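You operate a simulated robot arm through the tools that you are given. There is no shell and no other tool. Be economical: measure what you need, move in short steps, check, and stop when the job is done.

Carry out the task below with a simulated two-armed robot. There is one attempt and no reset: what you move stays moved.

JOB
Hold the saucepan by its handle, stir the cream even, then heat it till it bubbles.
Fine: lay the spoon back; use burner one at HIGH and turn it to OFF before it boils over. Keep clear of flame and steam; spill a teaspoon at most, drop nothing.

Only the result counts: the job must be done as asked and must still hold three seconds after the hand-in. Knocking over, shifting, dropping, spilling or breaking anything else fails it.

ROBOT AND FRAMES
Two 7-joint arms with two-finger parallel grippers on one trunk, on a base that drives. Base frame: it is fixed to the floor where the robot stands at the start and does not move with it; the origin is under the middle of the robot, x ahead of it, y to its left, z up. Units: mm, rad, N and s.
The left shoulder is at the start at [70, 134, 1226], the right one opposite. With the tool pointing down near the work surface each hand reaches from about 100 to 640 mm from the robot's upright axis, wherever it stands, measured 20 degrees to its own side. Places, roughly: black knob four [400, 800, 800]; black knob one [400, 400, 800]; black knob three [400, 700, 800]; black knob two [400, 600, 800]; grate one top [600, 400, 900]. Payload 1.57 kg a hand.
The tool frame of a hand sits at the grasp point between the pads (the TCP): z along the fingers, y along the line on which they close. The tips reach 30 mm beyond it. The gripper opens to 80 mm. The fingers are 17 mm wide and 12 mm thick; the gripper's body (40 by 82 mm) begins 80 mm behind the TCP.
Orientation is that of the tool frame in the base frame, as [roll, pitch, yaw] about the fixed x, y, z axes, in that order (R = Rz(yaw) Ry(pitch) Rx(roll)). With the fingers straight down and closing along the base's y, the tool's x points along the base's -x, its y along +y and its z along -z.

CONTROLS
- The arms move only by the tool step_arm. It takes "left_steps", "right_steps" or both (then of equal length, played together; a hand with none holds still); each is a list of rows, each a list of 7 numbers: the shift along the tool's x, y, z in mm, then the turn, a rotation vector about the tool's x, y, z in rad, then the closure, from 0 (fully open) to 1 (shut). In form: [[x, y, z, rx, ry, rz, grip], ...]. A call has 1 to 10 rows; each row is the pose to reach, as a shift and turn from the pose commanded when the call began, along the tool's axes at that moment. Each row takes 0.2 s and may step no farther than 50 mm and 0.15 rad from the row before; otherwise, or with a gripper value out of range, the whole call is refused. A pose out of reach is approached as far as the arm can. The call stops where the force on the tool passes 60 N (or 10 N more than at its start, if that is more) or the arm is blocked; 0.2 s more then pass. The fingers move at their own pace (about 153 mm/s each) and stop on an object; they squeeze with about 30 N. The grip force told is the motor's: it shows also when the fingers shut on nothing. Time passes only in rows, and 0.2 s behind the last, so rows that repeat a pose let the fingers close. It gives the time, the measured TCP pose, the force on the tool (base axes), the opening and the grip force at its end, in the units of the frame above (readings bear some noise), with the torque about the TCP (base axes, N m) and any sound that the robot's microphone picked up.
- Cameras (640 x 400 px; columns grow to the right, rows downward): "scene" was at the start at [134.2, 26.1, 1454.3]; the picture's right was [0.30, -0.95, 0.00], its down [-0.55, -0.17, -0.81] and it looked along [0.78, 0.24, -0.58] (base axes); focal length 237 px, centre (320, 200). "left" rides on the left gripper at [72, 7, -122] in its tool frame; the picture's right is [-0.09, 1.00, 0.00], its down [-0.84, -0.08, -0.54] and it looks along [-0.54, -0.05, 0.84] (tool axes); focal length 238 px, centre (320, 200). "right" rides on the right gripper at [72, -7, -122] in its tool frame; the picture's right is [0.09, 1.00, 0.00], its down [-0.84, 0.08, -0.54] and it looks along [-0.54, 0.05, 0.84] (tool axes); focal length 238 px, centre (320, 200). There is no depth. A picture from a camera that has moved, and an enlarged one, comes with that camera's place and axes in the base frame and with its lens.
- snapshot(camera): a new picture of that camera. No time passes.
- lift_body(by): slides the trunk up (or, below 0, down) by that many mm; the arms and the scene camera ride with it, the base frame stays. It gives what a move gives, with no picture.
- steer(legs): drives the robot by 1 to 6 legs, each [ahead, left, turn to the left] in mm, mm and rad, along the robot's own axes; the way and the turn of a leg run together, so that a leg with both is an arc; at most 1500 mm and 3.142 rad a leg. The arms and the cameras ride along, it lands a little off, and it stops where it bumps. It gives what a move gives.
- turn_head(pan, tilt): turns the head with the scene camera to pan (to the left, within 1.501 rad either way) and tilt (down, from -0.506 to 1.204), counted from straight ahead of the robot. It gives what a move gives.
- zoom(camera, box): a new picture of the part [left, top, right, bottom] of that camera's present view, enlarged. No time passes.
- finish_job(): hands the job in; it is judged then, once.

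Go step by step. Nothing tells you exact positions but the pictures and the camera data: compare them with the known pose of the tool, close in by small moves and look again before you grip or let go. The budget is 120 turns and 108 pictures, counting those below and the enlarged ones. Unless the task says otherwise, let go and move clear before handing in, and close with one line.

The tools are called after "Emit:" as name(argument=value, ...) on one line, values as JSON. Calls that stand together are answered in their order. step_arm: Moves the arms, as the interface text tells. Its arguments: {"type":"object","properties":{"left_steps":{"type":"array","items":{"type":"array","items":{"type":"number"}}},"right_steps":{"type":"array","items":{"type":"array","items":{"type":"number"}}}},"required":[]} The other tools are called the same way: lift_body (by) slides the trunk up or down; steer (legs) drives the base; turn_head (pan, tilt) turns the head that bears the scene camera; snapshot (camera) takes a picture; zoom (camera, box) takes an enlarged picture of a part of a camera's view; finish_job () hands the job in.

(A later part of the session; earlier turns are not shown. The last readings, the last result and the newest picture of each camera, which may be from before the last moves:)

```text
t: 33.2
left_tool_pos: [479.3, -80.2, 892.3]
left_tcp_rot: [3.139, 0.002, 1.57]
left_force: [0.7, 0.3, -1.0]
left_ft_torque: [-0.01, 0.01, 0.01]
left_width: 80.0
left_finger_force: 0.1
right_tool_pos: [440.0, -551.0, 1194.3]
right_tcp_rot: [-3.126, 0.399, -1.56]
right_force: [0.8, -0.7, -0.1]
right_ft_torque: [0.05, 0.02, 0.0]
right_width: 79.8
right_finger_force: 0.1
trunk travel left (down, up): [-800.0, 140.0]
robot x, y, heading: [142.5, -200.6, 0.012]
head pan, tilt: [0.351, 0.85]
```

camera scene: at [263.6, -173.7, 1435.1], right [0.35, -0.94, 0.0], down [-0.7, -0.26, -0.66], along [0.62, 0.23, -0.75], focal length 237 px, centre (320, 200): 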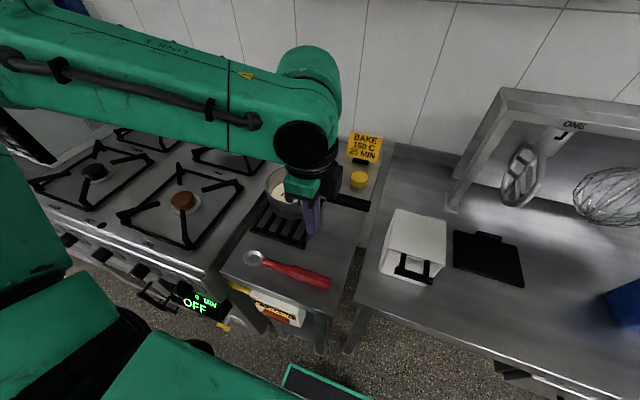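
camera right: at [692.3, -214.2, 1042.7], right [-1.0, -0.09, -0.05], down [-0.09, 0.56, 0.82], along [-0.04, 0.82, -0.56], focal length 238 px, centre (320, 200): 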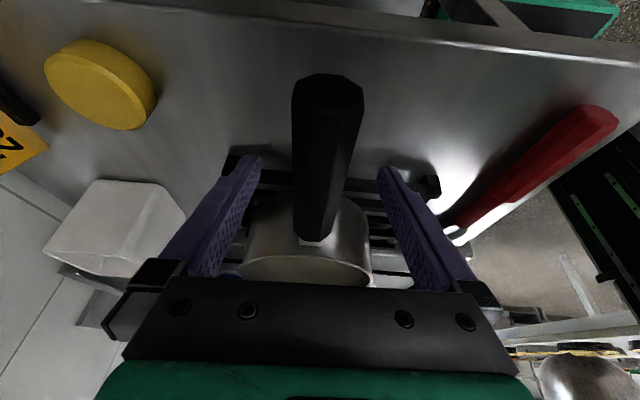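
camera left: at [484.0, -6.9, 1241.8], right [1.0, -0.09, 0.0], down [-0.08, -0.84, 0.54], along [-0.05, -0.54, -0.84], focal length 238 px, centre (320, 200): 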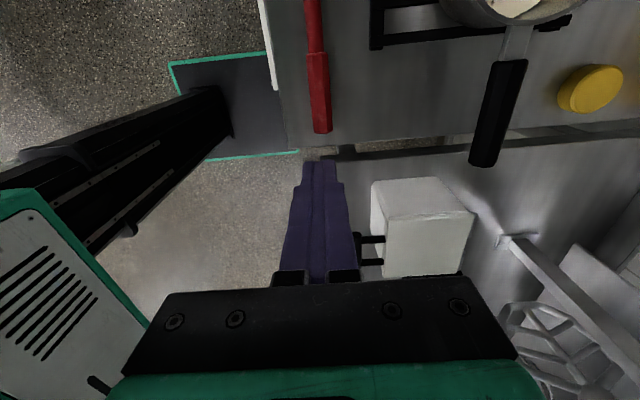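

Still no contact at tips z≈862, so the counter is lower than I judged. I'll continue down.

Emit:
step_arm(left_steps=[[0, 0, 2, 0, 0, 0, 0], [0, 0, 4, 0, 0, 0, 0], [0, 0, 6, 0, 0, 0, 0], [0, 0, 8, 0, 0, 0, 0]])

```text
t: 34.2
left_tool_pos: [479.2, -81.2, 890.1]
left_tcp_rot: [3.126, -0.001, 1.568]
left_force: [-5.1, 7.7, 43.3]
left_ft_torque: [0.3, 2.23, -0.34]
left_width: 79.9
left_finger_force: 0.1
right_tool_pos: [435.6, -550.8, 1195.7]
right_tcp_rot: [-3.119, 0.399, -1.559]
right_force: [-0.7, 0.4, 0.4]
right_ft_torque: [0.01, -0.01, 0.01]
right_width: 80.1
right_finger_force: 0.0
trunk travel left (down, up): [-800.0, 140.0]
robot x, y, heading: [141.0, -200.8, 0.004]
head pan, tilt: [0.351, 0.85]
stopped in row 4 (left hand): the force on the tool passed its limit at 66 N (the readings are from after the stop); the commanded pose is now the measured one
```

The tips met the counter at z≈860. I'll back up 2 mm and close there.

Emit:
step_arm(left_steps=[[0, 0, -1, 0, 0, 0, 0], [0, 0, -2, 0, 0, 0, 0], [0, 0, -2, 0, 0, 0, 0.4], [0, 0, -2, 0, 0, 0, 1], [0, 0, -2, 0, 0, 0, 1], [0, 0, -2, 0, 0, 0, 1], [0, 0, -2, 0, 0, 0, 1], [0, 0, -8, 0, 0, 0, 1], [0, 0, -15, 0, 0, 0, 1], [0, 0, -25, 0, 0, 0, 1]])

Emit:
snapshot(camera="left")

Emit:
zoom(camera="scene", box=[220, 200, 380, 300])

```text
t: 36.4
left_tool_pos: [481.5, -79.8, 912.5]
left_tcp_rot: [3.131, -0.002, 1.572]
left_force: [-0.4, -0.2, -0.6]
left_ft_torque: [0.0, -0.01, -0.01]
left_width: 28.4
left_finger_force: 29.7
right_tool_pos: [440.2, -550.2, 1193.0]
right_tcp_rot: [-3.127, 0.4, -1.56]
right_force: [-0.6, -0.1, 0.6]
right_ft_torque: [0.0, -0.01, 0.03]
right_width: 80.3
right_finger_force: 0.0
trunk travel left (down, up): [-800.0, 140.0]
robot x, y, heading: [139.3, -200.1, 0.003]
head pan, tilt: [0.351, 0.85]
```

```text
71 pictures are left
camera left: at [485.6, -7.2, 1035.0], right [1.0, -0.09, 0.01], down [-0.08, -0.84, 0.54], along [-0.04, -0.54, -0.84], focal length 238 px, centre (320, 200)
```

left: 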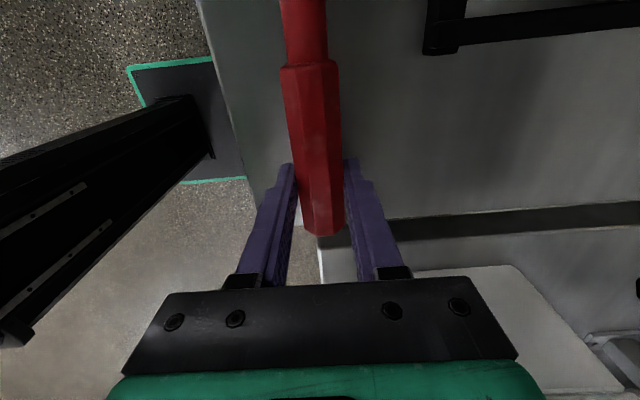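

```text
4.00 times, centred on (300, 250) of scene
camera zoom: at [264.3, -173.3, 1435.1], right [0.35, -0.94, 0.0], down [-0.7, -0.26, -0.66], along [0.62, 0.23, -0.75], focal length 948 px, centre (400, 0)
```

zoom: 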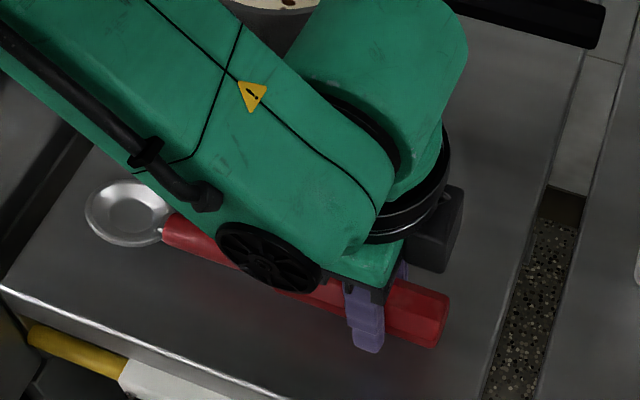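

The spoon is lifting with the grip intact. I'll raise it further and check.

Emit:
step_arm(left_steps=[[0, 0, -20, 0, 0, 0, 1], [0, 0, -45, 0, 0, 0, 1], [0, 0, -70, 0, 0, 0, 1], [0, 0, -95, 0, 0, 0, 1], [0, 0, -120, 0, 0, 0, 1], [0, 0, -145, 0, 0, 0, 1], [0, 0, -170, 0, 0, 0, 1], [0, 0, -195, 0, 0, 0, 1]])

Emit:
snapshot(camera="scene")

```text
t: 38.2
left_tool_pos: [479.7, -81.3, 1107.1]
left_tcp_rot: [3.134, -0.001, 1.57]
left_force: [0.3, 0.5, -0.5]
left_ft_torque: [-0.03, 0.03, 0.0]
left_width: 28.5
left_finger_force: 30.3
right_tool_pos: [439.9, -551.4, 1192.8]
right_tcp_rot: [-3.126, 0.4, -1.56]
right_force: [0.0, -0.4, -0.8]
right_ft_torque: [-0.01, -0.02, 0.0]
right_width: 80.2
right_finger_force: 0.0
trunk travel left (down, up): [-800.0, 140.0]
robot x, y, heading: [140.6, -200.3, 0.004]
head pan, tilt: [0.351, 0.85]
```

```text
69 pictures are left
camera scene: at [263.8, -173.4, 1435.1], right [0.35, -0.94, 0.0], down [-0.7, -0.26, -0.66], along [0.62, 0.23, -0.75], focal length 237 px, centre (320, 200)
```

scene: 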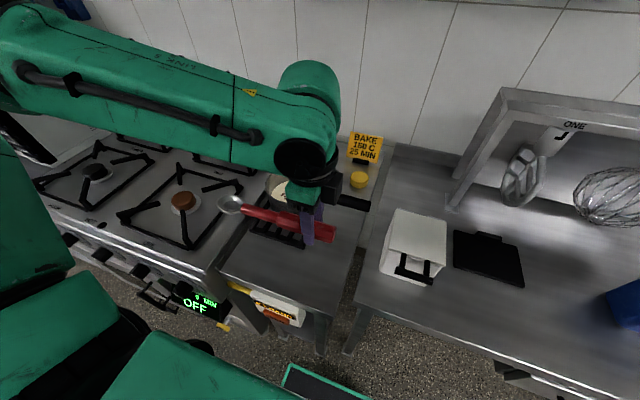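

The spoon is held level. I'll raise it and tip it bowl-down about 60°, checking the reach.

Emit:
step_arm(left_steps=[[0, 0, -10, 0, -0.13, 0, 1], [0, 0, -20, 0, -0.26, 0, 1], [0, 0, -30, 0, -0.39, 0, 1], [0, 0, -40, 0, -0.52, 0, 1], [0, 0, -50, 0, -0.65, 0, 1], [0, 0, -60, 0, -0.78, 0, 1], [0, 0, -70, 0, -0.91, 0, 1], [0, 0, -75, 0, -1.05, 0, 1]])

Emit:
snapshot(camera="scene")

```text
t: 40.0
left_tool_pos: [479.5, -78.9, 1182.7]
left_tcp_rot: [3.124, 1.054, 1.554]
left_force: [-0.1, 0.6, -1.1]
left_ft_torque: [0.03, -0.01, 0.01]
left_width: 28.5
left_finger_force: 30.0
right_tool_pos: [441.2, -550.2, 1193.3]
right_tcp_rot: [-3.128, 0.399, -1.562]
right_force: [-0.3, -0.4, 0.0]
right_ft_torque: [-0.01, 0.02, 0.02]
right_width: 80.0
right_finger_force: 0.0
trunk travel left (down, up): [-800.0, 140.0]
robot x, y, heading: [140.8, -202.9, 0.003]
head pan, tilt: [0.351, 0.85]
```

```text
68 pictures are left
camera scene: at [264.4, -172.1, 1435.1], right [0.35, -0.94, 0.0], down [-0.7, -0.26, -0.66], along [0.62, 0.23, -0.75], focal length 237 px, centre (320, 200)
```

scene: 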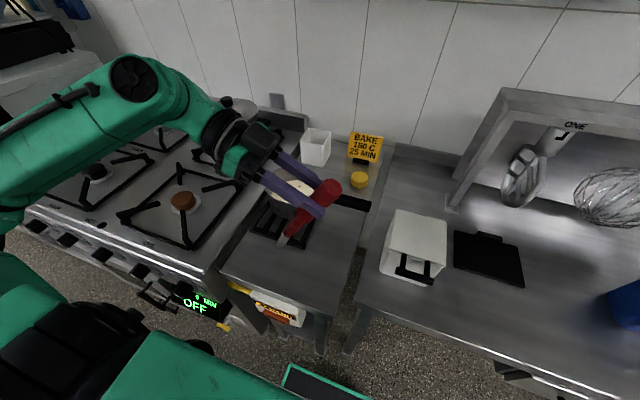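

Tilting works. Now I drive left so both hands can work at the pan, and look from the head.

Emit:
steer(legs=[[0, 132, 0]])

Emit:
turn_head(pan=0.05, tilt=0.75)

Emit:
snapshot(camera="scene")

```text
t: 41.3
left_tool_pos: [478.1, 47.5, 1182.7]
left_tcp_rot: [3.124, 1.048, 1.556]
left_force: [0.2, -0.7, -0.1]
left_ft_torque: [0.02, 0.01, 0.02]
left_width: 28.2
left_finger_force: 29.8
right_tool_pos: [440.2, -422.4, 1190.6]
right_tcp_rot: [-3.124, 0.402, -1.559]
right_force: [0.6, 0.1, 0.0]
right_ft_torque: [0.0, -0.02, -0.01]
right_width: 80.0
right_finger_force: 0.0
trunk travel left (down, up): [-800.0, 140.0]
robot x, y, heading: [140.2, -69.4, 0.004]
head pan, tilt: [0.351, 0.85]
```

```text
t: 42.1
left_tool_pos: [478.4, 51.4, 1182.8]
left_tcp_rot: [3.124, 1.051, 1.554]
left_force: [0.0, -0.1, -1.2]
left_ft_torque: [0.0, 0.0, -0.03]
left_width: 28.6
left_finger_force: 29.7
right_tool_pos: [438.3, -420.2, 1193.9]
right_tcp_rot: [-3.124, 0.4, -1.562]
right_force: [-0.5, 0.1, 0.2]
right_ft_torque: [-0.01, -0.01, 0.01]
right_width: 80.0
right_finger_force: 0.0
trunk travel left (down, up): [-800.0, 140.0]
robot x, y, heading: [140.6, -68.4, 0.01]
head pan, tilt: [0.051, 0.75]
```

```text
67 pictures are left
camera scene: at [273.0, -63.9, 1443.1], right [0.06, -1.0, 0.0], down [-0.68, -0.04, -0.73], along [0.73, 0.04, -0.68], focal length 237 px, centre (320, 200)
```

scene: 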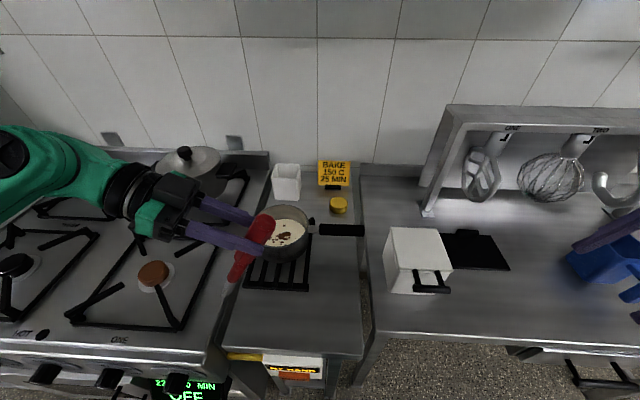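

The right hand's way to the handle is clear above the white box. I'll bring it over the handle.

Emit:
step_arm(right_steps=[[-23, -25, 24, 0, 0, 0, 0], [-46, -50, 48, 0, 0, 0, 0], [-69, -75, 71, 0, 0, 0, 0], [-92, -100, 95, 0, 0, 0, 0], [-115, -125, 119, 0, 0, 0, 0], [-138, -150, 143, 0, 0, 0, 0], [-161, -175, 167, 0, 0, 0, 0], [-184, -200, 190, 0, 0, 0, 0], [-207, -225, 214, 0, 0, 0, 0], [-230, -249, 238, 0, 0, 0, 0]])

Emit:
snapshot(camera="right")

```text
t: 44.3
left_tool_pos: [479.5, 52.6, 1181.1]
left_tcp_rot: [3.124, 1.054, 1.556]
left_force: [0.7, 0.3, -1.0]
left_ft_torque: [0.0, 0.03, 0.0]
left_width: 28.7
left_finger_force: 30.3
right_tool_pos: [690.3, -112.2, 1065.8]
right_tcp_rot: [-3.127, 0.396, -1.561]
right_force: [-0.3, 0.5, 0.5]
right_ft_torque: [0.01, 0.04, -0.01]
right_width: 79.7
right_finger_force: 0.0
trunk travel left (down, up): [-800.0, 140.0]
robot x, y, heading: [140.1, -69.3, 0.005]
head pan, tilt: [0.051, 0.75]
```

```text
66 pictures are left
camera right: at [695.9, -225.1, 1151.7], right [-0.99, -0.09, -0.05], down [-0.09, 0.56, 0.82], along [-0.04, 0.82, -0.57], focal length 238 px, centre (320, 200)
```

right: 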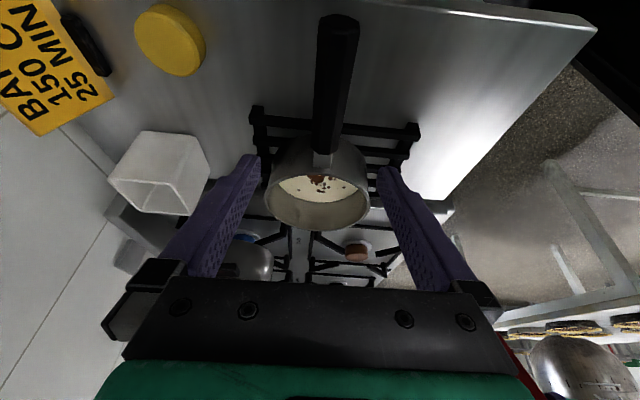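

Well aligned. I'll go down and close on the handle.

Emit:
step_arm(right_steps=[[10, 3, 25, 0, 0, 0, 0], [21, 3, 50, 0, 0, 0, 0], [32, 3, 75, 0, 0, 0, 0], [42, 3, 99, 0, 0, 0, 0], [42, 3, 99, 0, 0, 0, 0.4], [42, 3, 99, 0, 0, 0, 0.7], [42, 3, 99, 0, 0, 0, 1], [42, 3, 99, 0, 0, 0, 1], [42, 3, 99, 0, 0, 0, 1]])

Emit:
snapshot(camera="scene")

```text
t: 46.3
left_tool_pos: [477.4, 50.9, 1182.0]
left_tcp_rot: [3.124, 1.051, 1.558]
left_force: [0.1, -0.4, -1.2]
left_ft_torque: [-0.02, 0.01, 0.0]
left_width: 28.4
left_finger_force: 29.4
right_tool_pos: [688.2, -115.0, 959.9]
right_tcp_rot: [-3.127, 0.399, -1.559]
right_force: [-2.3, -0.3, -0.5]
right_ft_torque: [-0.16, 0.12, 0.74]
right_width: 30.4
right_finger_force: 30.4
trunk travel left (down, up): [-800.0, 140.0]
robot x, y, heading: [142.2, -70.4, 0.004]
head pan, tilt: [0.051, 0.75]
```

```text
65 pictures are left
camera scene: at [273.2, -64.8, 1443.0], right [0.06, -1.0, 0.0], down [-0.68, -0.04, -0.73], along [0.73, 0.04, -0.68], focal length 237 px, centre (320, 200)
```

scene: 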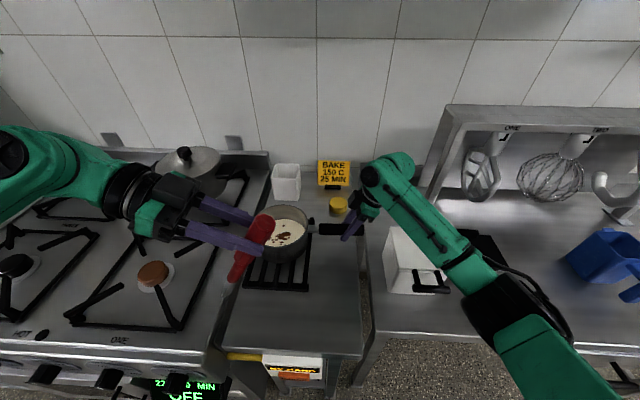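

The handle is held again. I'll move the spoon over the pan, still above the rim.

Emit:
step_arm(left_steps=[[-6, 35, 10, 0, 0, 0, 1], [-12, 70, 20, 0, 0, 0, 1], [-18, 105, 31, 0, 0, 0, 1], [-24, 140, 41, 0, 0, 0, 1], [-30, 175, 51, 0, 0, 0, 1], [-35, 210, 62, 0, 0, 0, 1]])

Emit:
zoom(camera="scene", box=[200, 150, 440, 300])

Emit:
snapshot(camera="left")

Emit:
snapshot(camera="right")

```text
t: 47.7
left_tool_pos: [689.3, -22.7, 1182.9]
left_tcp_rot: [3.127, 1.049, 1.557]
left_force: [0.5, -0.7, -0.5]
left_ft_torque: [-0.01, 0.03, 0.0]
left_width: 28.8
left_finger_force: 29.7
right_tool_pos: [688.7, -114.8, 959.4]
right_tcp_rot: [-3.125, 0.401, -1.562]
right_force: [-2.1, -0.3, 0.5]
right_ft_torque: [-0.17, 0.34, 0.7]
right_width: 30.2
right_finger_force: 29.7
trunk travel left (down, up): [-800.0, 140.0]
robot x, y, heading: [134.7, -69.3, 0.003]
head pan, tilt: [0.051, 0.75]
```

```text
2.67 times, centred on (320, 225) of scene
camera zoom: at [274.7, -66.6, 1443.0], right [0.06, -1.0, 0.0], down [-0.68, -0.04, -0.73], along [0.73, 0.04, -0.68], focal length 632 px, centre (320, 133)
```

zoom: 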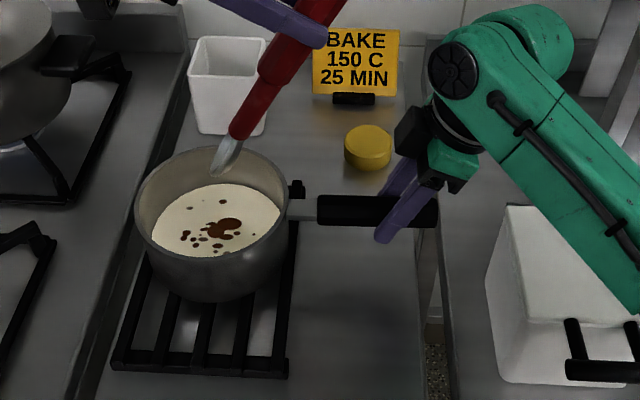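

```text
63 pictures are left
camera left: at [695.8, 120.5, 1181.4], right [1.0, -0.05, 0.09], down [-0.08, 0.05, 0.99], along [-0.05, -1.0, 0.05], focal length 238 px, centre (320, 200)
```

left: 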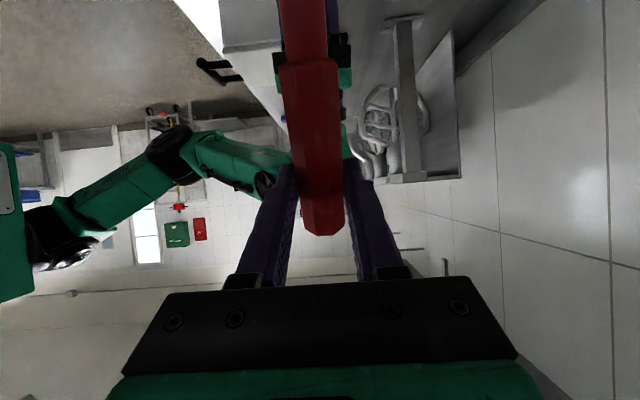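

```text
62 pictures are left
camera right: at [694.6, -228.8, 1043.5], right [-0.99, -0.09, -0.05], down [-0.09, 0.56, 0.82], along [-0.04, 0.83, -0.56], focal length 238 px, centre (320, 200)
```

right: 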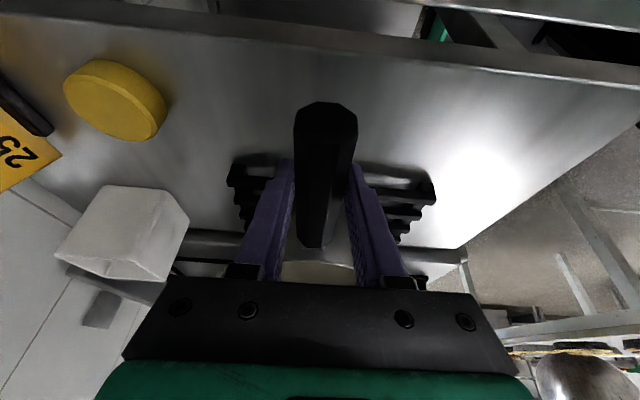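

The bowl hangs above the pan's middle, and the cream surface is about 27 mm below the rim. I'll lower the spoon gently into it.

Emit:
step_arm(left_steps=[[17, 0, 10, 0, 0, 0, 1], [35, 0, 20, 0, 0, 0, 1], [50, 0, 29, 0, 0, 0, 1], [60, 0, 34, 0, 0, 0, 1], [70, 0, 40, 0, 0, 0, 1], [77, 0, 44, 0, 0, 0, 1], [83, 0, 48, 0, 0, 0, 1]])

Emit:
zoom(camera="scene", box=[220, 170, 380, 270])

```text
t: 49.3
left_tool_pos: [652.4, -17.4, 1118.2]
left_tcp_rot: [3.12, 1.04, 1.556]
left_force: [0.5, 0.2, -2.0]
left_ft_torque: [0.01, 0.01, 0.0]
left_width: 28.4
left_finger_force: 29.6
left hand out of reach, approached as far as the arm can: row 1, 2, 3, 4, 5, 6, 7
right_tool_pos: [688.8, -114.7, 959.9]
right_tcp_rot: [-3.123, 0.401, -1.56]
right_force: [-1.1, -2.3, -0.5]
right_ft_torque: [0.09, 0.19, 0.35]
right_width: 30.1
right_finger_force: 30.3
trunk travel left (down, up): [-800.0, 140.0]
robot x, y, heading: [138.1, -66.0, 0.007]
head pan, tilt: [0.051, 0.75]
```

```text
4.00 times, centred on (300, 220) of scene
camera zoom: at [273.4, -65.8, 1443.1], right [0.06, -1.0, 0.0], down [-0.68, -0.04, -0.73], along [0.73, 0.04, -0.68], focal length 948 px, centre (400, 120)
```

zoom: 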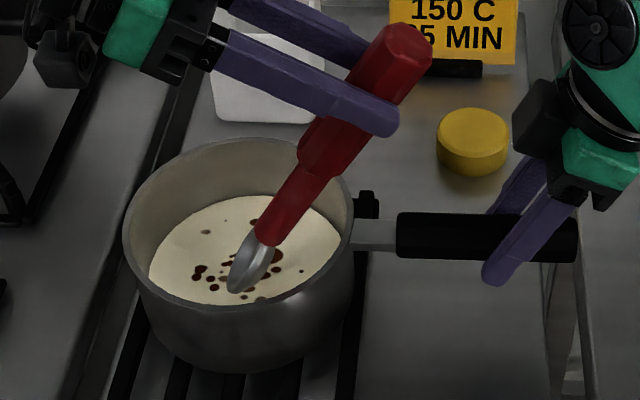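

The left arm runs out of reach lower down. Lowering the trunk will lower the spoon in the pose that does reach, so I'll raise the spoon again, open the right hand and lift it by the same amount.

Emit:
step_arm(left_steps=[[-12, 0, -7, 0, 0, 0, 1], [-25, 0, -14, 0, 0, 0, 1], [-38, 0, -21, 0, 0, 0, 1], [-50, 8, -28, 0, 0, 0, 1], [-59, 20, -30, 0, 0, 0, 1], [-59, 36, -27, 0, 0, 0, 1]], right_steps=[[0, 0, 0, 0, 0, 0, 0.4], [0, 0, 0, 0, 0, 0, 0], [0, 0, 0, 0, 0, 0, 0], [-14, 0, -34, 0, 0, 0, 0], [-28, 0, -68, 0, 0, 0, 0], [-43, 0, -101, 0, 0, 0, 0]])

Emit:
zoom(camera="scene", box=[200, 130, 440, 280])

```text
t: 50.7
left_tool_pos: [687.8, -23.2, 1183.6]
left_tcp_rot: [3.128, 1.051, 1.559]
left_force: [-0.3, -0.1, -0.5]
left_ft_torque: [0.0, -0.02, -0.04]
left_width: 28.4
left_finger_force: 30.3
right_tool_pos: [687.2, -114.4, 1069.4]
right_tcp_rot: [-3.126, 0.4, -1.563]
right_force: [-0.3, -0.2, -0.7]
right_ft_torque: [-0.02, 0.03, 0.05]
right_width: 80.2
right_finger_force: 0.1
trunk travel left (down, up): [-800.0, 140.0]
robot x, y, heading: [140.6, -68.4, 0.006]
head pan, tilt: [0.051, 0.75]
```

```text
2.67 times, centred on (320, 205) of scene
camera zoom: at [274.0, -65.2, 1443.0], right [0.06, -1.0, 0.0], down [-0.68, -0.04, -0.73], along [0.73, 0.04, -0.68], focal length 632 px, centre (320, 187)
```

zoom: 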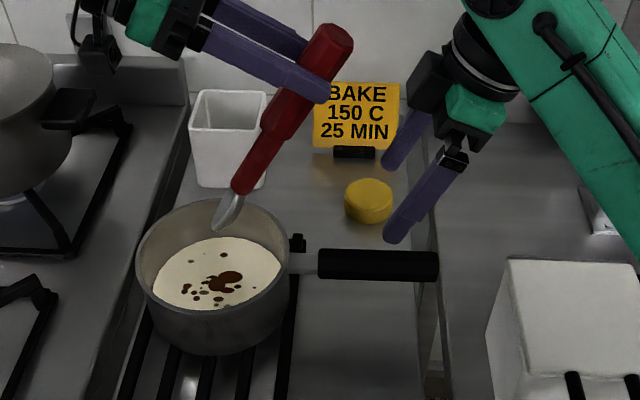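

I'll give both hands 25 mm more height so the left arm keeps spare reach, then lower the trunk 130 mm in two stages.

Emit:
step_arm(left_steps=[[-11, 0, -6, 0, 0, 0, 1], [-22, 0, -12, 0, 0, 0, 1]], right_steps=[[-5, 0, -12, 0, 0, 0, 0], [-8, 0, -18, 0, 0, 0, 0]])

Emit:
lift_body(by=-80)

Emit:
zoom(camera="scene", box=[200, 130, 440, 280])

```text
t: 51.3
left_tool_pos: [688.1, -25.2, 1207.9]
left_tcp_rot: [3.124, 1.052, 1.556]
left_force: [0.5, -0.3, -0.3]
left_ft_torque: [0.0, -0.01, -0.02]
left_width: 28.2
left_finger_force: 29.7
right_tool_pos: [686.2, -113.7, 1089.9]
right_tcp_rot: [-3.125, 0.399, -1.56]
right_force: [0.2, 0.5, 0.4]
right_ft_torque: [0.0, 0.01, 0.02]
right_width: 79.8
right_finger_force: 0.0
trunk travel left (down, up): [-800.0, 140.0]
robot x, y, heading: [142.0, -70.4, 0.004]
head pan, tilt: [0.051, 0.75]
```

```text
t: 52.5
left_tool_pos: [687.5, -25.7, 1128.4]
left_tcp_rot: [3.123, 1.051, 1.556]
left_force: [0.4, -0.9, -0.6]
left_ft_torque: [0.02, 0.01, 0.0]
left_width: 28.5
left_finger_force: 29.8
right_tool_pos: [686.0, -113.5, 1008.3]
right_tcp_rot: [-3.126, 0.4, -1.562]
right_force: [-0.3, 0.0, -0.2]
right_ft_torque: [0.0, 0.02, -0.01]
right_width: 80.0
right_finger_force: 0.0
trunk travel left (down, up): [-720.0, 220.0]
robot x, y, heading: [139.7, -70.3, 0.002]
head pan, tilt: [0.051, 0.75]
```

```text
2.67 times, centred on (320, 205) of scene
camera zoom: at [273.1, -64.9, 1363.1], right [0.06, -1.0, 0.0], down [-0.68, -0.04, -0.73], along [0.73, 0.04, -0.68], focal length 632 px, centre (320, 187)
```

zoom: 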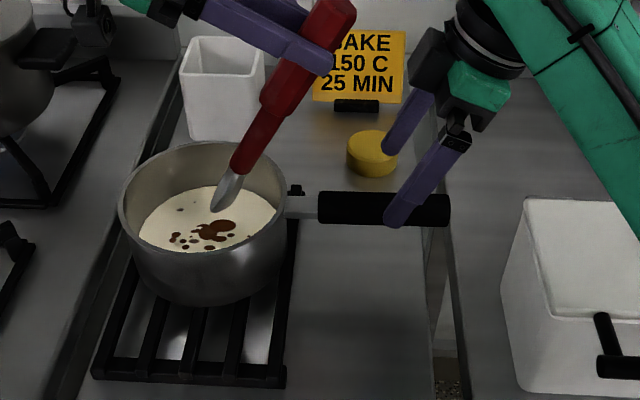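

Clean so far. I'll check the right forearm's clearance over the white box before the last 50 mm.

Emit:
snapshot(camera="scene")

Emit:
snapshot(camera="left")

```text
58 pictures are left
camera scene: at [273.1, -64.9, 1363.1], right [0.06, -1.0, 0.0], down [-0.68, -0.04, -0.73], along [0.73, 0.04, -0.68], focal length 237 px, centre (320, 200)
```

scene: 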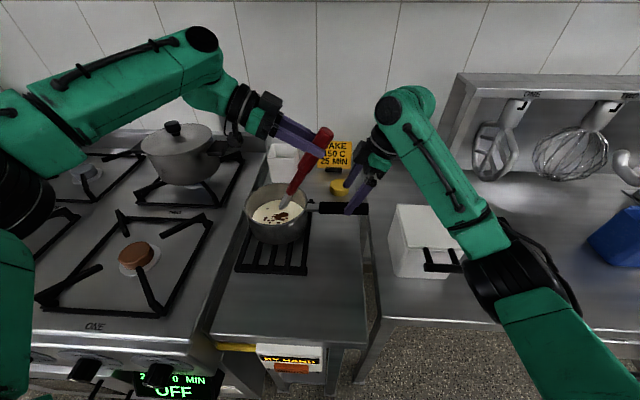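

```text
57 pictures are left
camera left: at [692.9, 118.3, 1126.6], right [0.99, -0.05, 0.09], down [-0.09, 0.05, 0.99], along [-0.05, -1.0, 0.05], focal length 238 px, centre (320, 200)
```

left: 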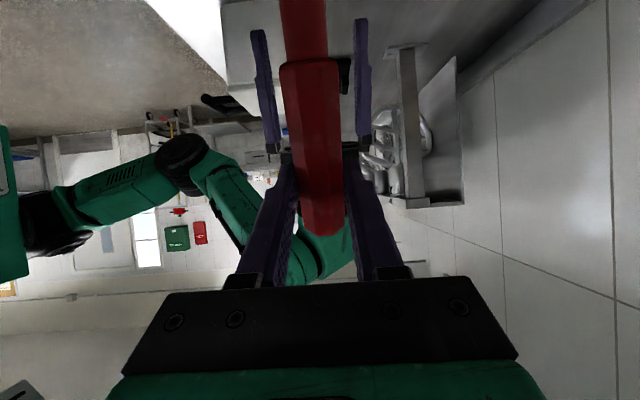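

The forearm clears the box by well over 50 mm. I'll lower the last 50 mm, putting the spoon into the cream and the right fingers round the handle.

Emit:
lift_body(by=-50)

Emit:
zoom(camera="scene", box=[200, 130, 440, 280])

Emit:
zoom(camera="right", box=[160, 80, 480, 280])

```text
t: 53.4
left_tool_pos: [686.5, -24.2, 1078.8]
left_tcp_rot: [3.125, 1.05, 1.554]
left_force: [-0.2, 0.1, -1.2]
left_ft_torque: [0.0, 0.0, 0.0]
left_width: 28.8
left_finger_force: 30.1
right_tool_pos: [685.8, -113.6, 959.3]
right_tcp_rot: [-3.125, 0.399, -1.562]
right_force: [-0.4, -0.1, -0.1]
right_ft_torque: [0.01, -0.02, -0.03]
right_width: 79.8
right_finger_force: 0.0
trunk travel left (down, up): [-670.0, 270.0]
robot x, y, heading: [137.5, -72.9, 0.007]
head pan, tilt: [0.051, 0.75]
```

```text
2.67 times, centred on (320, 205) of scene
camera zoom: at [272.9, -64.9, 1313.1], right [0.06, -1.0, 0.0], down [-0.68, -0.04, -0.73], along [0.73, 0.04, -0.68], focal length 632 px, centre (320, 187)
```

zoom: 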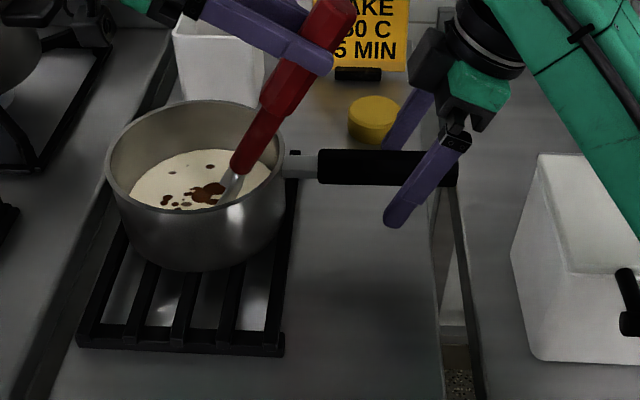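

```text
2.00 times, centred on (320, 180) of right
camera zoom: at [691.3, -227.3, 1043.8], right [-0.99, -0.09, -0.05], down [-0.09, 0.56, 0.82], along [-0.04, 0.82, -0.56], focal length 477 px, centre (320, 240)
```

zoom: 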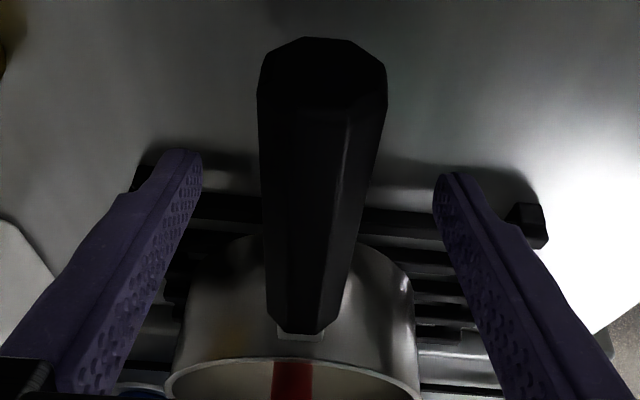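

The spoon's bowl is in the cream and the right fingers straddle the handle. I close the right hand, then move the spoon to the middle and a bit deeper.

Emit:
step_arm(right_steps=[[0, 0, 0, 0, 0, 0, 0.4], [0, 0, 0, 0, 0, 0, 0.7], [0, 0, 0, 0, 0, 0, 1], [0, 0, 0, 0, 0, 0, 1], [0, 0, 0, 0, 0, 0, 1], [0, 0, 0, 0, 0, 0, 1], [0, 0, 0, 0, 0, 0, 1]], left_steps=[[0, 0, 0, 0, 0, 0, 1], [0, 0, 0, 0, 0, 0, 1], [0, 0, 0, 0, 0, 0, 1], [6, -2, -3, 0, 0, 0, 1], [11, -4, -5, 0, 0, 0, 1], [17, -6, -8, 0, 0, 0, 1], [22, -8, -10, 0, 0, 0, 1]])

Emit:
zoom(camera="scene", box=[220, 130, 380, 230])

```text
t: 55.0
left_tool_pos: [678.5, -7.8, 1066.0]
left_tcp_rot: [3.118, 1.052, 1.551]
left_force: [2.1, -11.1, 20.2]
left_ft_torque: [-0.33, -0.45, -0.17]
left_width: 29.0
left_finger_force: 30.1
right_tool_pos: [685.1, -114.7, 958.4]
right_tcp_rot: [-3.127, 0.402, -1.561]
right_force: [5.6, 8.7, -0.4]
right_ft_torque: [0.66, 0.19, -0.48]
right_width: 30.4
right_finger_force: 30.0
trunk travel left (down, up): [-670.0, 270.0]
robot x, y, heading: [139.6, -72.5, 0.006]
head pan, tilt: [0.051, 0.75]
```

```text
4.00 times, centred on (300, 180) of scene
camera zoom: at [272.5, -66.4, 1313.3], right [0.06, -1.0, 0.0], down [-0.68, -0.04, -0.73], along [0.73, 0.04, -0.68], focal length 948 px, centre (400, 280)
```

zoom: 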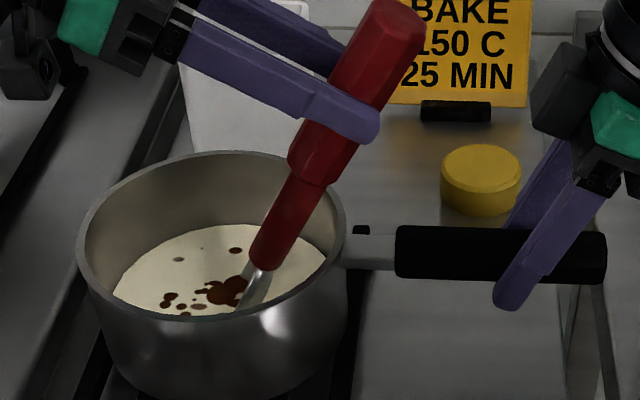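

The spoon just touched the pan floor (20 N), so I raise it 7 mm and stir one gentle circle.

Emit:
step_arm(left_steps=[[-6, 8, -5, 0, 0, 0, 1], [-2, 17, -10.4, 0, 0, 0, 1], [3.6, 12, -20.3, 0, 0, 0, 1], [5.9, 0, -24.3, 0, 0, 0, 1], [3.6, -12, -20.3, 0, 0, 0, 1], [-2, -17, -10.4, 0, 0, 0, 1], [-7.6, -12, -0.6, 0, 0, 0, 1], [-10, 0, 3.4, 0, 0, 0, 1], [-7.6, 12, -0.6, 0, 0, 0, 1], [-2, 17, -10.4, 0, 0, 0, 1]])

Emit:
zoom(camera="scene", box=[220, 130, 380, 230])

```text
t: 57.2
left_tool_pos: [696.5, 2.1, 1070.3]
left_tcp_rot: [3.126, 1.05, 1.554]
left_force: [0.0, -0.8, 0.4]
left_ft_torque: [0.01, 0.01, 0.01]
left_width: 28.7
left_finger_force: 29.9
right_tool_pos: [685.1, -114.3, 958.6]
right_tcp_rot: [-3.125, 0.402, -1.56]
right_force: [-2.6, -3.0, -0.6]
right_ft_torque: [-0.43, 0.33, 0.27]
right_width: 30.5
right_finger_force: 29.9
trunk travel left (down, up): [-670.0, 270.0]
robot x, y, heading: [135.6, -69.7, 0.005]
head pan, tilt: [0.051, 0.75]
```

```text
4.00 times, centred on (300, 180) of scene
camera zoom: at [272.9, -65.5, 1313.1], right [0.06, -1.0, 0.0], down [-0.68, -0.04, -0.73], along [0.73, 0.04, -0.68], focal length 948 px, centre (400, 280)
```

zoom: 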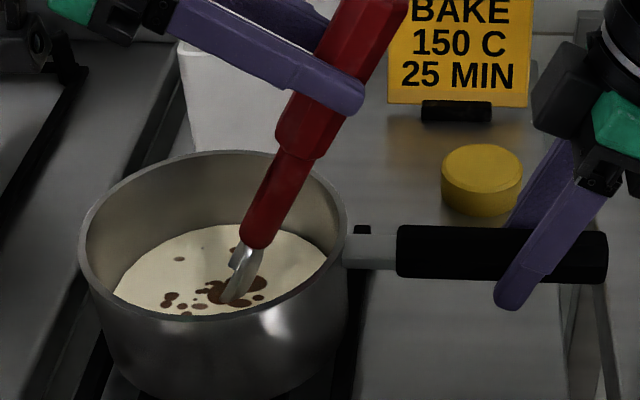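

The specks have hardly moved yet, so I'll stir on with two slightly wider circles per call.

Emit:
step_arm(left_steps=[[8.5, -10, -14.9, 0, 0, 0, 1], [5.3, -35, -9.2, 0, 0, 0, 1], [-5.3, -35, 9.2, 0, 0, 0, 1], [-8.5, -10, 14.9, 0, 0, 0, 1], [0, 5, 0, 0, 0, 0, 1], [8.5, -10, -14.9, 0, 0, 0, 1], [5.3, -35, -9.2, 0, 0, 0, 1], [-5.3, -35, 9.2, 0, 0, 0, 1], [-8.5, -10, 14.9, 0, 0, 0, 1], [0, 5, 0, 0, 0, 0, 1]])

Emit:
zoom(camera="scene", box=[220, 130, 380, 230])

```text
t: 59.4
left_tool_pos: [702.1, 3.9, 1072.4]
left_tcp_rot: [3.124, 1.051, 1.558]
left_force: [-0.6, 0.7, -0.6]
left_ft_torque: [-0.02, 0.02, 0.01]
left_width: 28.4
left_finger_force: 29.6
right_tool_pos: [686.7, -114.4, 958.9]
right_tcp_rot: [-3.125, 0.402, -1.562]
right_force: [0.1, -1.9, -0.4]
right_ft_torque: [-0.04, 0.35, 0.48]
right_width: 30.3
right_finger_force: 29.9
trunk travel left (down, up): [-670.0, 270.0]
robot x, y, heading: [136.7, -74.1, 0.004]
head pan, tilt: [0.051, 0.75]
```

```text
4.00 times, centred on (300, 180) of scene
camera zoom: at [273.3, -65.7, 1313.1], right [0.06, -1.0, 0.0], down [-0.68, -0.04, -0.73], along [0.73, 0.04, -0.68], focal length 948 px, centre (400, 280)
```

zoom: 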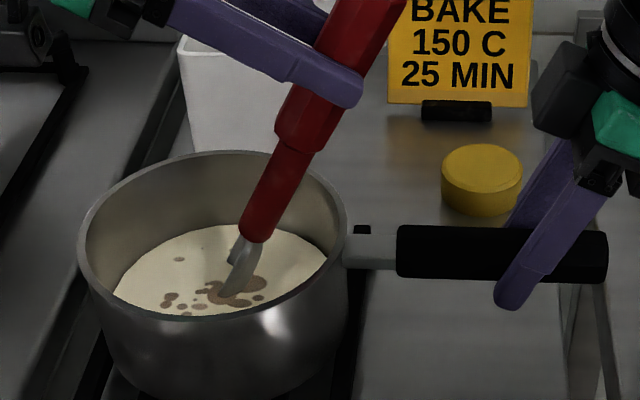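

The specks are fading, so the stirring works. I'll repeat it.

Emit:
step_arm(left_steps=[[8.5, -15, -14.9, 0, 0, 0, 1], [5.3, -40, -9.2, 0, 0, 0, 1], [-5.3, -40, 9.2, 0, 0, 0, 1], [-8.5, -15, 14.9, 0, 0, 0, 1], [0, 0, 0, 0, 0, 0, 1], [8.5, -15, -14.9, 0, 0, 0, 1], [5.3, -40, -9.2, 0, 0, 0, 1], [-5.3, -40, 9.2, 0, 0, 0, 1], [-8.5, -15, 14.9, 0, 0, 0, 1], [0, 0, 0, 0, 0, 0, 1]])

Emit:
step_arm(left_steps=[[8.5, -15, -14.9, 0, 0, 0, 1], [5.3, -40, -9.2, 0, 0, 0, 1], [-5.3, -40, 9.2, 0, 0, 0, 1], [-8.5, -15, 14.9, 0, 0, 0, 1], [0, 0, 0, 0, 0, 0, 1], [8.5, -15, -14.9, 0, 0, 0, 1], [5.3, -40, -9.2, 0, 0, 0, 1], [-5.3, -40, 9.2, 0, 0, 0, 1], [-8.5, -15, 14.9, 0, 0, 0, 1], [0, 0, 0, 0, 0, 0, 1]])

Emit:
zoom(camera="scene", box=[220, 130, 380, 230])

```text
t: 61.6
left_tool_pos: [701.9, 2.6, 1071.1]
left_tcp_rot: [3.124, 1.048, 1.554]
left_force: [-0.9, -0.3, -1.1]
left_ft_torque: [0.0, 0.0, 0.01]
left_width: 28.5
left_finger_force: 30.1
right_tool_pos: [685.4, -114.1, 958.7]
right_tcp_rot: [-3.126, 0.402, -1.559]
right_force: [-0.4, -2.0, 1.0]
right_ft_torque: [-0.08, 0.37, 0.47]
right_width: 30.1
right_finger_force: 29.2
trunk travel left (down, up): [-670.0, 270.0]
robot x, y, heading: [139.0, -70.7, 0.007]
head pan, tilt: [0.051, 0.75]
```

```text
t: 63.8
left_tool_pos: [701.0, 3.7, 1072.1]
left_tcp_rot: [3.124, 1.054, 1.557]
left_force: [-0.4, 0.5, -0.2]
left_ft_torque: [-0.01, 0.01, 0.02]
left_width: 28.6
left_finger_force: 30.0
right_tool_pos: [686.5, -113.9, 959.0]
right_tcp_rot: [-3.125, 0.402, -1.56]
right_force: [-1.5, -3.3, 0.6]
right_ft_torque: [-0.08, 0.43, 0.51]
right_width: 30.2
right_finger_force: 30.2
trunk travel left (down, up): [-670.0, 270.0]
robot x, y, heading: [139.0, -68.8, 0.004]
head pan, tilt: [0.051, 0.75]
```

```text
4.00 times, centred on (300, 180) of scene
camera zoom: at [273.1, -65.8, 1313.1], right [0.06, -1.0, 0.0], down [-0.68, -0.04, -0.73], along [0.73, 0.04, -0.68], focal length 948 px, centre (400, 280)
```

zoom: 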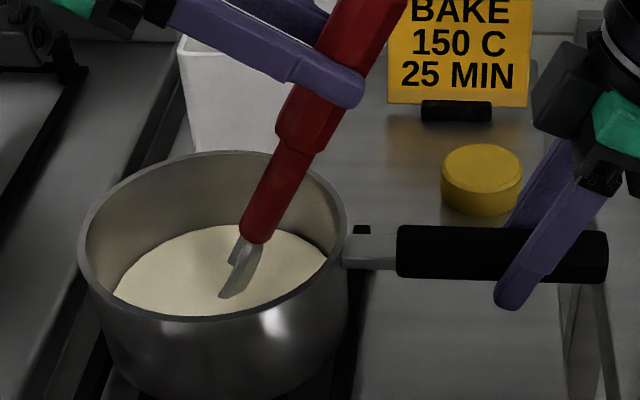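

The cream looks even. One more round for certainty, then I'll lift the spoon slowly out at the middle of the pan.

Emit:
step_arm(left_steps=[[8.5, -15, -14.9, 0, 0, 0, 1], [5.3, -40, -9.2, 0, 0, 0, 1], [-5.3, -40, 9.2, 0, 0, 0, 1], [-8.5, -15, 14.9, 0, 0, 0, 1], [0, 0, 0, 0, 0, 0, 1], [8.5, -15, -14.9, 0, 0, 0, 1], [5.3, -40, -9.2, 0, 0, 0, 1], [-5.3, -40, 9.2, 0, 0, 0, 1], [-8.5, -20, 14.9, 0, 0, 0, 1], [0, -15, 0, 0, 0, 0, 1]])

Emit:
step_arm(left_steps=[[-9, 0, -5, 0, 0, 0, 1], [-17, 0, -10, 0, 0, 0, 1], [-26, 0, -15, 0, 0, 0, 1], [-35, 0, -20, 0, 0, 0, 1], [-43, 0, -25, 0, 0, 0, 1], [-43, 0, -25, 0, 0, 0, 1], [-43, 0, -25, 0, 0, 0, 1], [-43, 0, -25, 0, 0, 0, 1], [-60, 0, -34, 0, 0, 0, 1], [-78, 0, -45, 0, 0, 0, 1]])

Emit:
zoom(camera="scene", box=[200, 110, 400, 235])

```text
t: 66.0
left_tool_pos: [686.0, 1.4, 1071.4]
left_tcp_rot: [3.123, 1.05, 1.555]
left_force: [-0.2, 0.0, -2.0]
left_ft_torque: [-0.01, -0.02, -0.02]
left_width: 28.7
left_finger_force: 30.0
right_tool_pos: [685.2, -115.4, 958.2]
right_tcp_rot: [-3.126, 0.402, -1.561]
right_force: [-0.2, -2.2, -0.1]
right_ft_torque: [-0.16, 0.28, 0.43]
right_width: 30.3
right_finger_force: 29.9
trunk travel left (down, up): [-670.0, 270.0]
robot x, y, heading: [141.2, -70.3, 0.01]
head pan, tilt: [0.051, 0.75]
```

```text
t: 68.2
left_tool_pos: [684.9, 2.1, 1161.1]
left_tcp_rot: [3.127, 1.049, 1.558]
left_force: [-0.4, -0.2, -1.1]
left_ft_torque: [-0.02, 0.0, 0.0]
left_width: 28.8
left_finger_force: 30.1
right_tool_pos: [686.1, -114.9, 958.6]
right_tcp_rot: [-3.127, 0.399, -1.559]
right_force: [-0.7, -2.9, -0.4]
right_ft_torque: [0.02, 0.26, 0.25]
right_width: 30.2
right_finger_force: 29.7
trunk travel left (down, up): [-670.0, 270.0]
robot x, y, heading: [141.8, -69.7, 0.005]
head pan, tilt: [0.051, 0.75]
```

```text
3.20 times, centred on (300, 172) of scene
camera zoom: at [273.0, -65.9, 1313.1], right [0.06, -1.0, 0.0], down [-0.68, -0.04, -0.73], along [0.73, 0.04, -0.68], focal length 758 px, centre (384, 288)
```

zoom: 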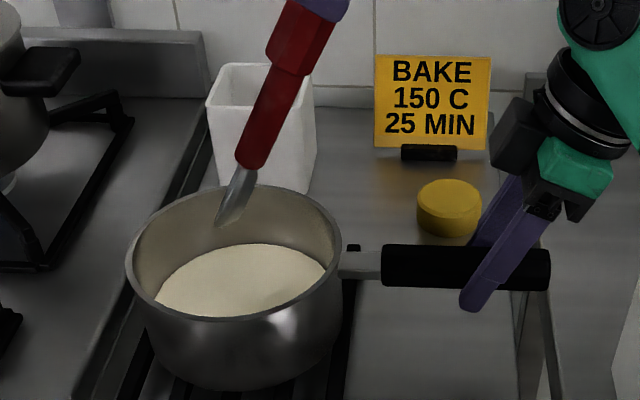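

Even cream and a clean spoon. I'll raise and retract the spoon, let go of the handle, and back the right hand off upward.

Emit:
step_arm(left_steps=[[-15, 0, -9, 0, 0, 0, 1], [-30, 0, -18, 0, 0, 0, 1], [-35, 0, -20, 0, 0, 0, 1], [-35, -35, -20, 0, 0, 0, 1], [-35, -70, -20, 0, 0, 0, 1], [-35, -105, -20, 0, 0, 0, 1], [-35, -140, -20, 0, 0, 0, 1], [-35, -175, -20, 0, 0, 0, 1], [-35, -205, -20, 0, 0, 0, 1]], right_steps=[[0, 0, 0, 0, 0, 0, 0.4], [0, 0, 0, 0, 0, 0, 0], [0, 0, 0, 0, 0, 0, 0], [0, 0, -30, 0, 0, 0, 0], [0, 0, -65, 0, 0, 0, 0], [0, 0, -100, 0, 0, 0, 0], [0, 0, -135, 0, 0, 0, 0], [0, 10, -165, 0, 0, 0, 0], [0, 40, -190, 0, 0, 0, 0]])

Emit:
lift_body(by=130)

Emit:
step_arm(right_steps=[[0, 40, 0, 0, 0, 0, 0], [0, 80, 0, 0, 0, 0, 0], [0, 120, 0, 0, 0, 0, 0], [0, 160, 0, 0, 0, 0, 0], [0, 200, 0, 0, 0, 0, 0]])

Emit:
snapshot(camera="scene")

```text
t: 70.2
left_tool_pos: [476.9, 1.3, 1198.7]
left_tcp_rot: [3.118, 1.048, 1.549]
left_force: [-0.8, 0.8, -1.1]
left_ft_torque: [0.0, -0.01, 0.05]
left_width: 28.2
left_finger_force: 29.4
left hand out of reach, approached as far as the arm can: row 2, 3
right_tool_pos: [640.5, -187.4, 1133.7]
right_tcp_rot: [-3.122, 0.403, -1.561]
right_force: [0.7, -0.1, 0.9]
right_ft_torque: [0.0, 0.01, -0.01]
right_width: 79.9
right_finger_force: 0.1
trunk travel left (down, up): [-670.0, 270.0]
robot x, y, heading: [140.6, -69.7, 0.006]
head pan, tilt: [0.051, 0.75]
```

```text
t: 71.8
left_tool_pos: [481.8, 1.2, 1329.6]
left_tcp_rot: [3.124, 1.05, 1.557]
left_force: [0.6, 0.7, -0.8]
left_ft_torque: [0.01, -0.01, 0.0]
left_width: 28.4
left_finger_force: 30.2
right_tool_pos: [643.4, -186.2, 1262.1]
right_tcp_rot: [-3.126, 0.401, -1.561]
right_force: [0.6, -0.8, 0.9]
right_ft_torque: [-0.02, 0.0, 0.01]
right_width: 79.9
right_finger_force: 0.1
trunk travel left (down, up): [-800.0, 140.0]
robot x, y, heading: [136.4, -71.1, 0.005]
head pan, tilt: [0.051, 0.75]
```

```text
t: 73.0
left_tool_pos: [478.7, 2.2, 1328.8]
left_tcp_rot: [3.12, 1.052, 1.554]
left_force: [0.7, 0.2, -0.9]
left_ft_torque: [0.04, 0.01, 0.03]
left_width: 28.3
left_finger_force: 30.3
right_tool_pos: [440.2, -188.4, 1260.2]
right_tcp_rot: [-3.124, 0.399, -1.56]
right_force: [-0.2, -0.1, 1.0]
right_ft_torque: [-0.02, -0.02, 0.01]
right_width: 80.0
right_finger_force: 0.1
trunk travel left (down, up): [-800.0, 140.0]
robot x, y, heading: [137.2, -70.0, 0.005]
head pan, tilt: [0.051, 0.75]
```

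```text
49 pictures are left
camera scene: at [270.9, -65.5, 1443.3], right [0.06, -1.0, 0.0], down [-0.68, -0.04, -0.73], along [0.73, 0.04, -0.68], focal length 237 px, centre (320, 200)
```

scene: 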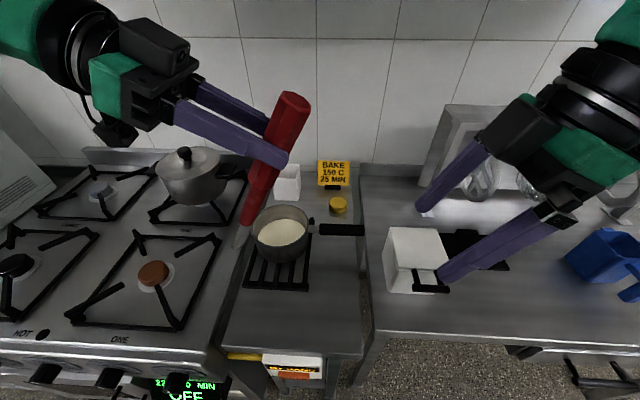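

All is clear and the pan is undisturbed. I drive right again to lay the spoon back.

Emit:
steer(legs=[[0, -131, 0]])

Emit:
step_arm(left_steps=[[28, 0, 9, 0, 0.131, 0, 1], [56, 0, 18, 0, 0.262, 0, 1], [84, 0, 27, 0, 0.393, 0, 1], [112, 0, 36, 0, 0.524, 0, 1], [140, 0, 45, 0, 0.655, 0, 1], [168, 0, 54, 0, 0.786, 0, 1], [196, 0, 63, 0, 0.917, 0, 1], [223, 0, 72, 0, 1.05, 0, 1]])

Emit:
turn_head(pan=0.35, tilt=0.85)

Emit:
snapshot(camera="scene")

```text
t: 74.2
left_tool_pos: [480.7, -125.9, 1330.4]
left_tcp_rot: [3.126, 1.053, 1.554]
left_force: [0.3, -0.3, -0.7]
left_ft_torque: [-0.06, -0.01, -0.01]
left_width: 28.5
left_finger_force: 29.9
right_tool_pos: [443.2, -317.2, 1259.6]
right_tcp_rot: [-3.126, 0.398, -1.561]
right_force: [0.8, -0.1, -0.1]
right_ft_torque: [-0.01, -0.02, 0.02]
right_width: 79.8
right_finger_force: 0.0
trunk travel left (down, up): [-800.0, 140.0]
robot x, y, heading: [139.5, -198.4, 0.011]
head pan, tilt: [0.051, 0.75]
```

```text
t: 76.0
left_tool_pos: [483.3, -80.6, 1099.4]
left_tcp_rot: [3.135, 0.0, 1.572]
left_force: [-0.1, -0.5, -0.5]
left_ft_torque: [-0.07, -0.01, 0.0]
left_width: 28.8
left_finger_force: 29.9
right_tool_pos: [444.1, -320.4, 1259.0]
right_tcp_rot: [-3.125, 0.401, -1.561]
right_force: [0.1, -0.5, 0.5]
right_ft_torque: [0.02, 0.02, 0.0]
right_width: 80.3
right_finger_force: 0.1
trunk travel left (down, up): [-800.0, 140.0]
robot x, y, heading: [140.0, -200.6, 0.001]
head pan, tilt: [0.051, 0.75]
```

```text
t: 76.8
left_tool_pos: [482.8, -80.9, 1098.5]
left_tcp_rot: [3.135, 0.0, 1.57]
left_force: [-0.4, 0.8, 0.0]
left_ft_torque: [-0.04, 0.02, 0.02]
left_width: 28.6
left_finger_force: 30.4
right_tool_pos: [442.1, -318.9, 1260.3]
right_tcp_rot: [-3.126, 0.401, -1.559]
right_force: [-0.2, 1.0, 0.4]
right_ft_torque: [0.04, 0.03, 0.0]
right_width: 79.9
right_finger_force: 0.1
trunk travel left (down, up): [-800.0, 140.0]
robot x, y, heading: [138.5, -201.4, 0.002]
head pan, tilt: [0.351, 0.85]
```

```text
48 pictures are left
camera scene: at [264.2, -173.8, 1435.1], right [0.35, -0.94, 0.0], down [-0.7, -0.26, -0.66], along [0.62, 0.23, -0.75], focal length 237 px, centre (320, 200)
```

scene: 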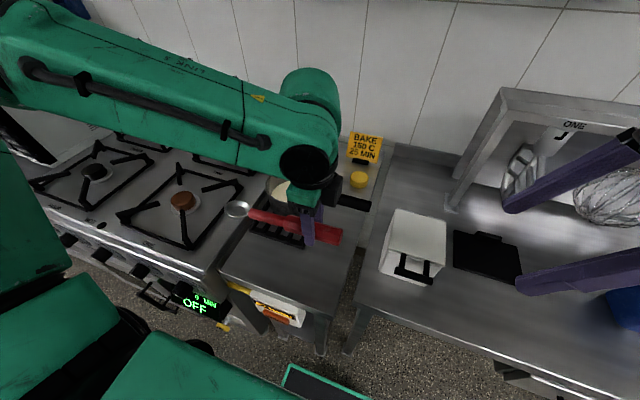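

The spoon is level again over its place. I'll lower it to just above the counter.

Emit:
step_arm(left_steps=[[0, -1, 30, 0, 0, 0, 1], [0, -2, 60, 0, 0, 0, 1], [0, -3, 90, 0, 0, 0, 1], [0, -4, 120, 0, 0, 0, 1], [0, -4, 150, 0, 0, 0, 1], [0, -4, 175, 0, 0, 0, 1], [0, -4, 190, 0, 0, 0, 1], [0, -4, 200, 0, 0, 0, 1]])

Emit:
step_arm(left_steps=[[0, 0, 2, 0, 0, 0, 1], [0, 0, 4, 0, 0, 0, 1], [0, 0, 6, 0, 0, 0, 1], [0, 0, 8, 0, 0, 0, 1]])

Emit:
zoom(camera="scene", box=[220, 200, 380, 300])

```text
t: 78.6
left_tool_pos: [480.8, -81.1, 899.1]
left_tcp_rot: [3.132, 0.001, 1.571]
left_force: [0.4, 0.5, -0.4]
left_ft_torque: [-0.06, -0.02, -0.02]
left_width: 28.5
left_finger_force: 30.2
right_tool_pos: [443.7, -320.0, 1260.6]
right_tcp_rot: [-3.127, 0.401, -1.56]
right_force: [0.0, 0.5, -0.7]
right_ft_torque: [0.0, -0.02, 0.01]
right_width: 80.1
right_finger_force: 0.2
trunk travel left (down, up): [-800.0, 140.0]
robot x, y, heading: [140.6, -201.3, 0.003]
head pan, tilt: [0.351, 0.85]
```

```text
t: 79.6
left_tool_pos: [480.8, -80.7, 891.8]
left_tcp_rot: [3.133, 0.0, 1.571]
left_force: [0.6, -0.7, 3.4]
left_ft_torque: [0.76, 0.02, 0.0]
left_width: 28.5
left_finger_force: 30.2
right_tool_pos: [443.9, -320.8, 1259.2]
right_tcp_rot: [-3.126, 0.401, -1.559]
right_force: [0.4, 0.4, 0.3]
right_ft_torque: [0.03, 0.05, -0.01]
right_width: 80.1
right_finger_force: 0.0
trunk travel left (down, up): [-800.0, 140.0]
robot x, y, heading: [141.0, -203.2, 0.013]
head pan, tilt: [0.351, 0.85]
```

```text
4.00 times, centred on (300, 250) of scene
camera zoom: at [263.8, -174.6, 1435.2], right [0.35, -0.94, 0.0], down [-0.7, -0.26, -0.66], along [0.62, 0.23, -0.75], focal length 948 px, centre (400, 0)
```

zoom: 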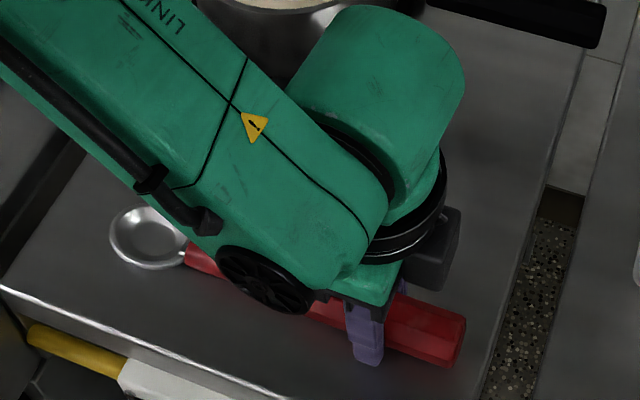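

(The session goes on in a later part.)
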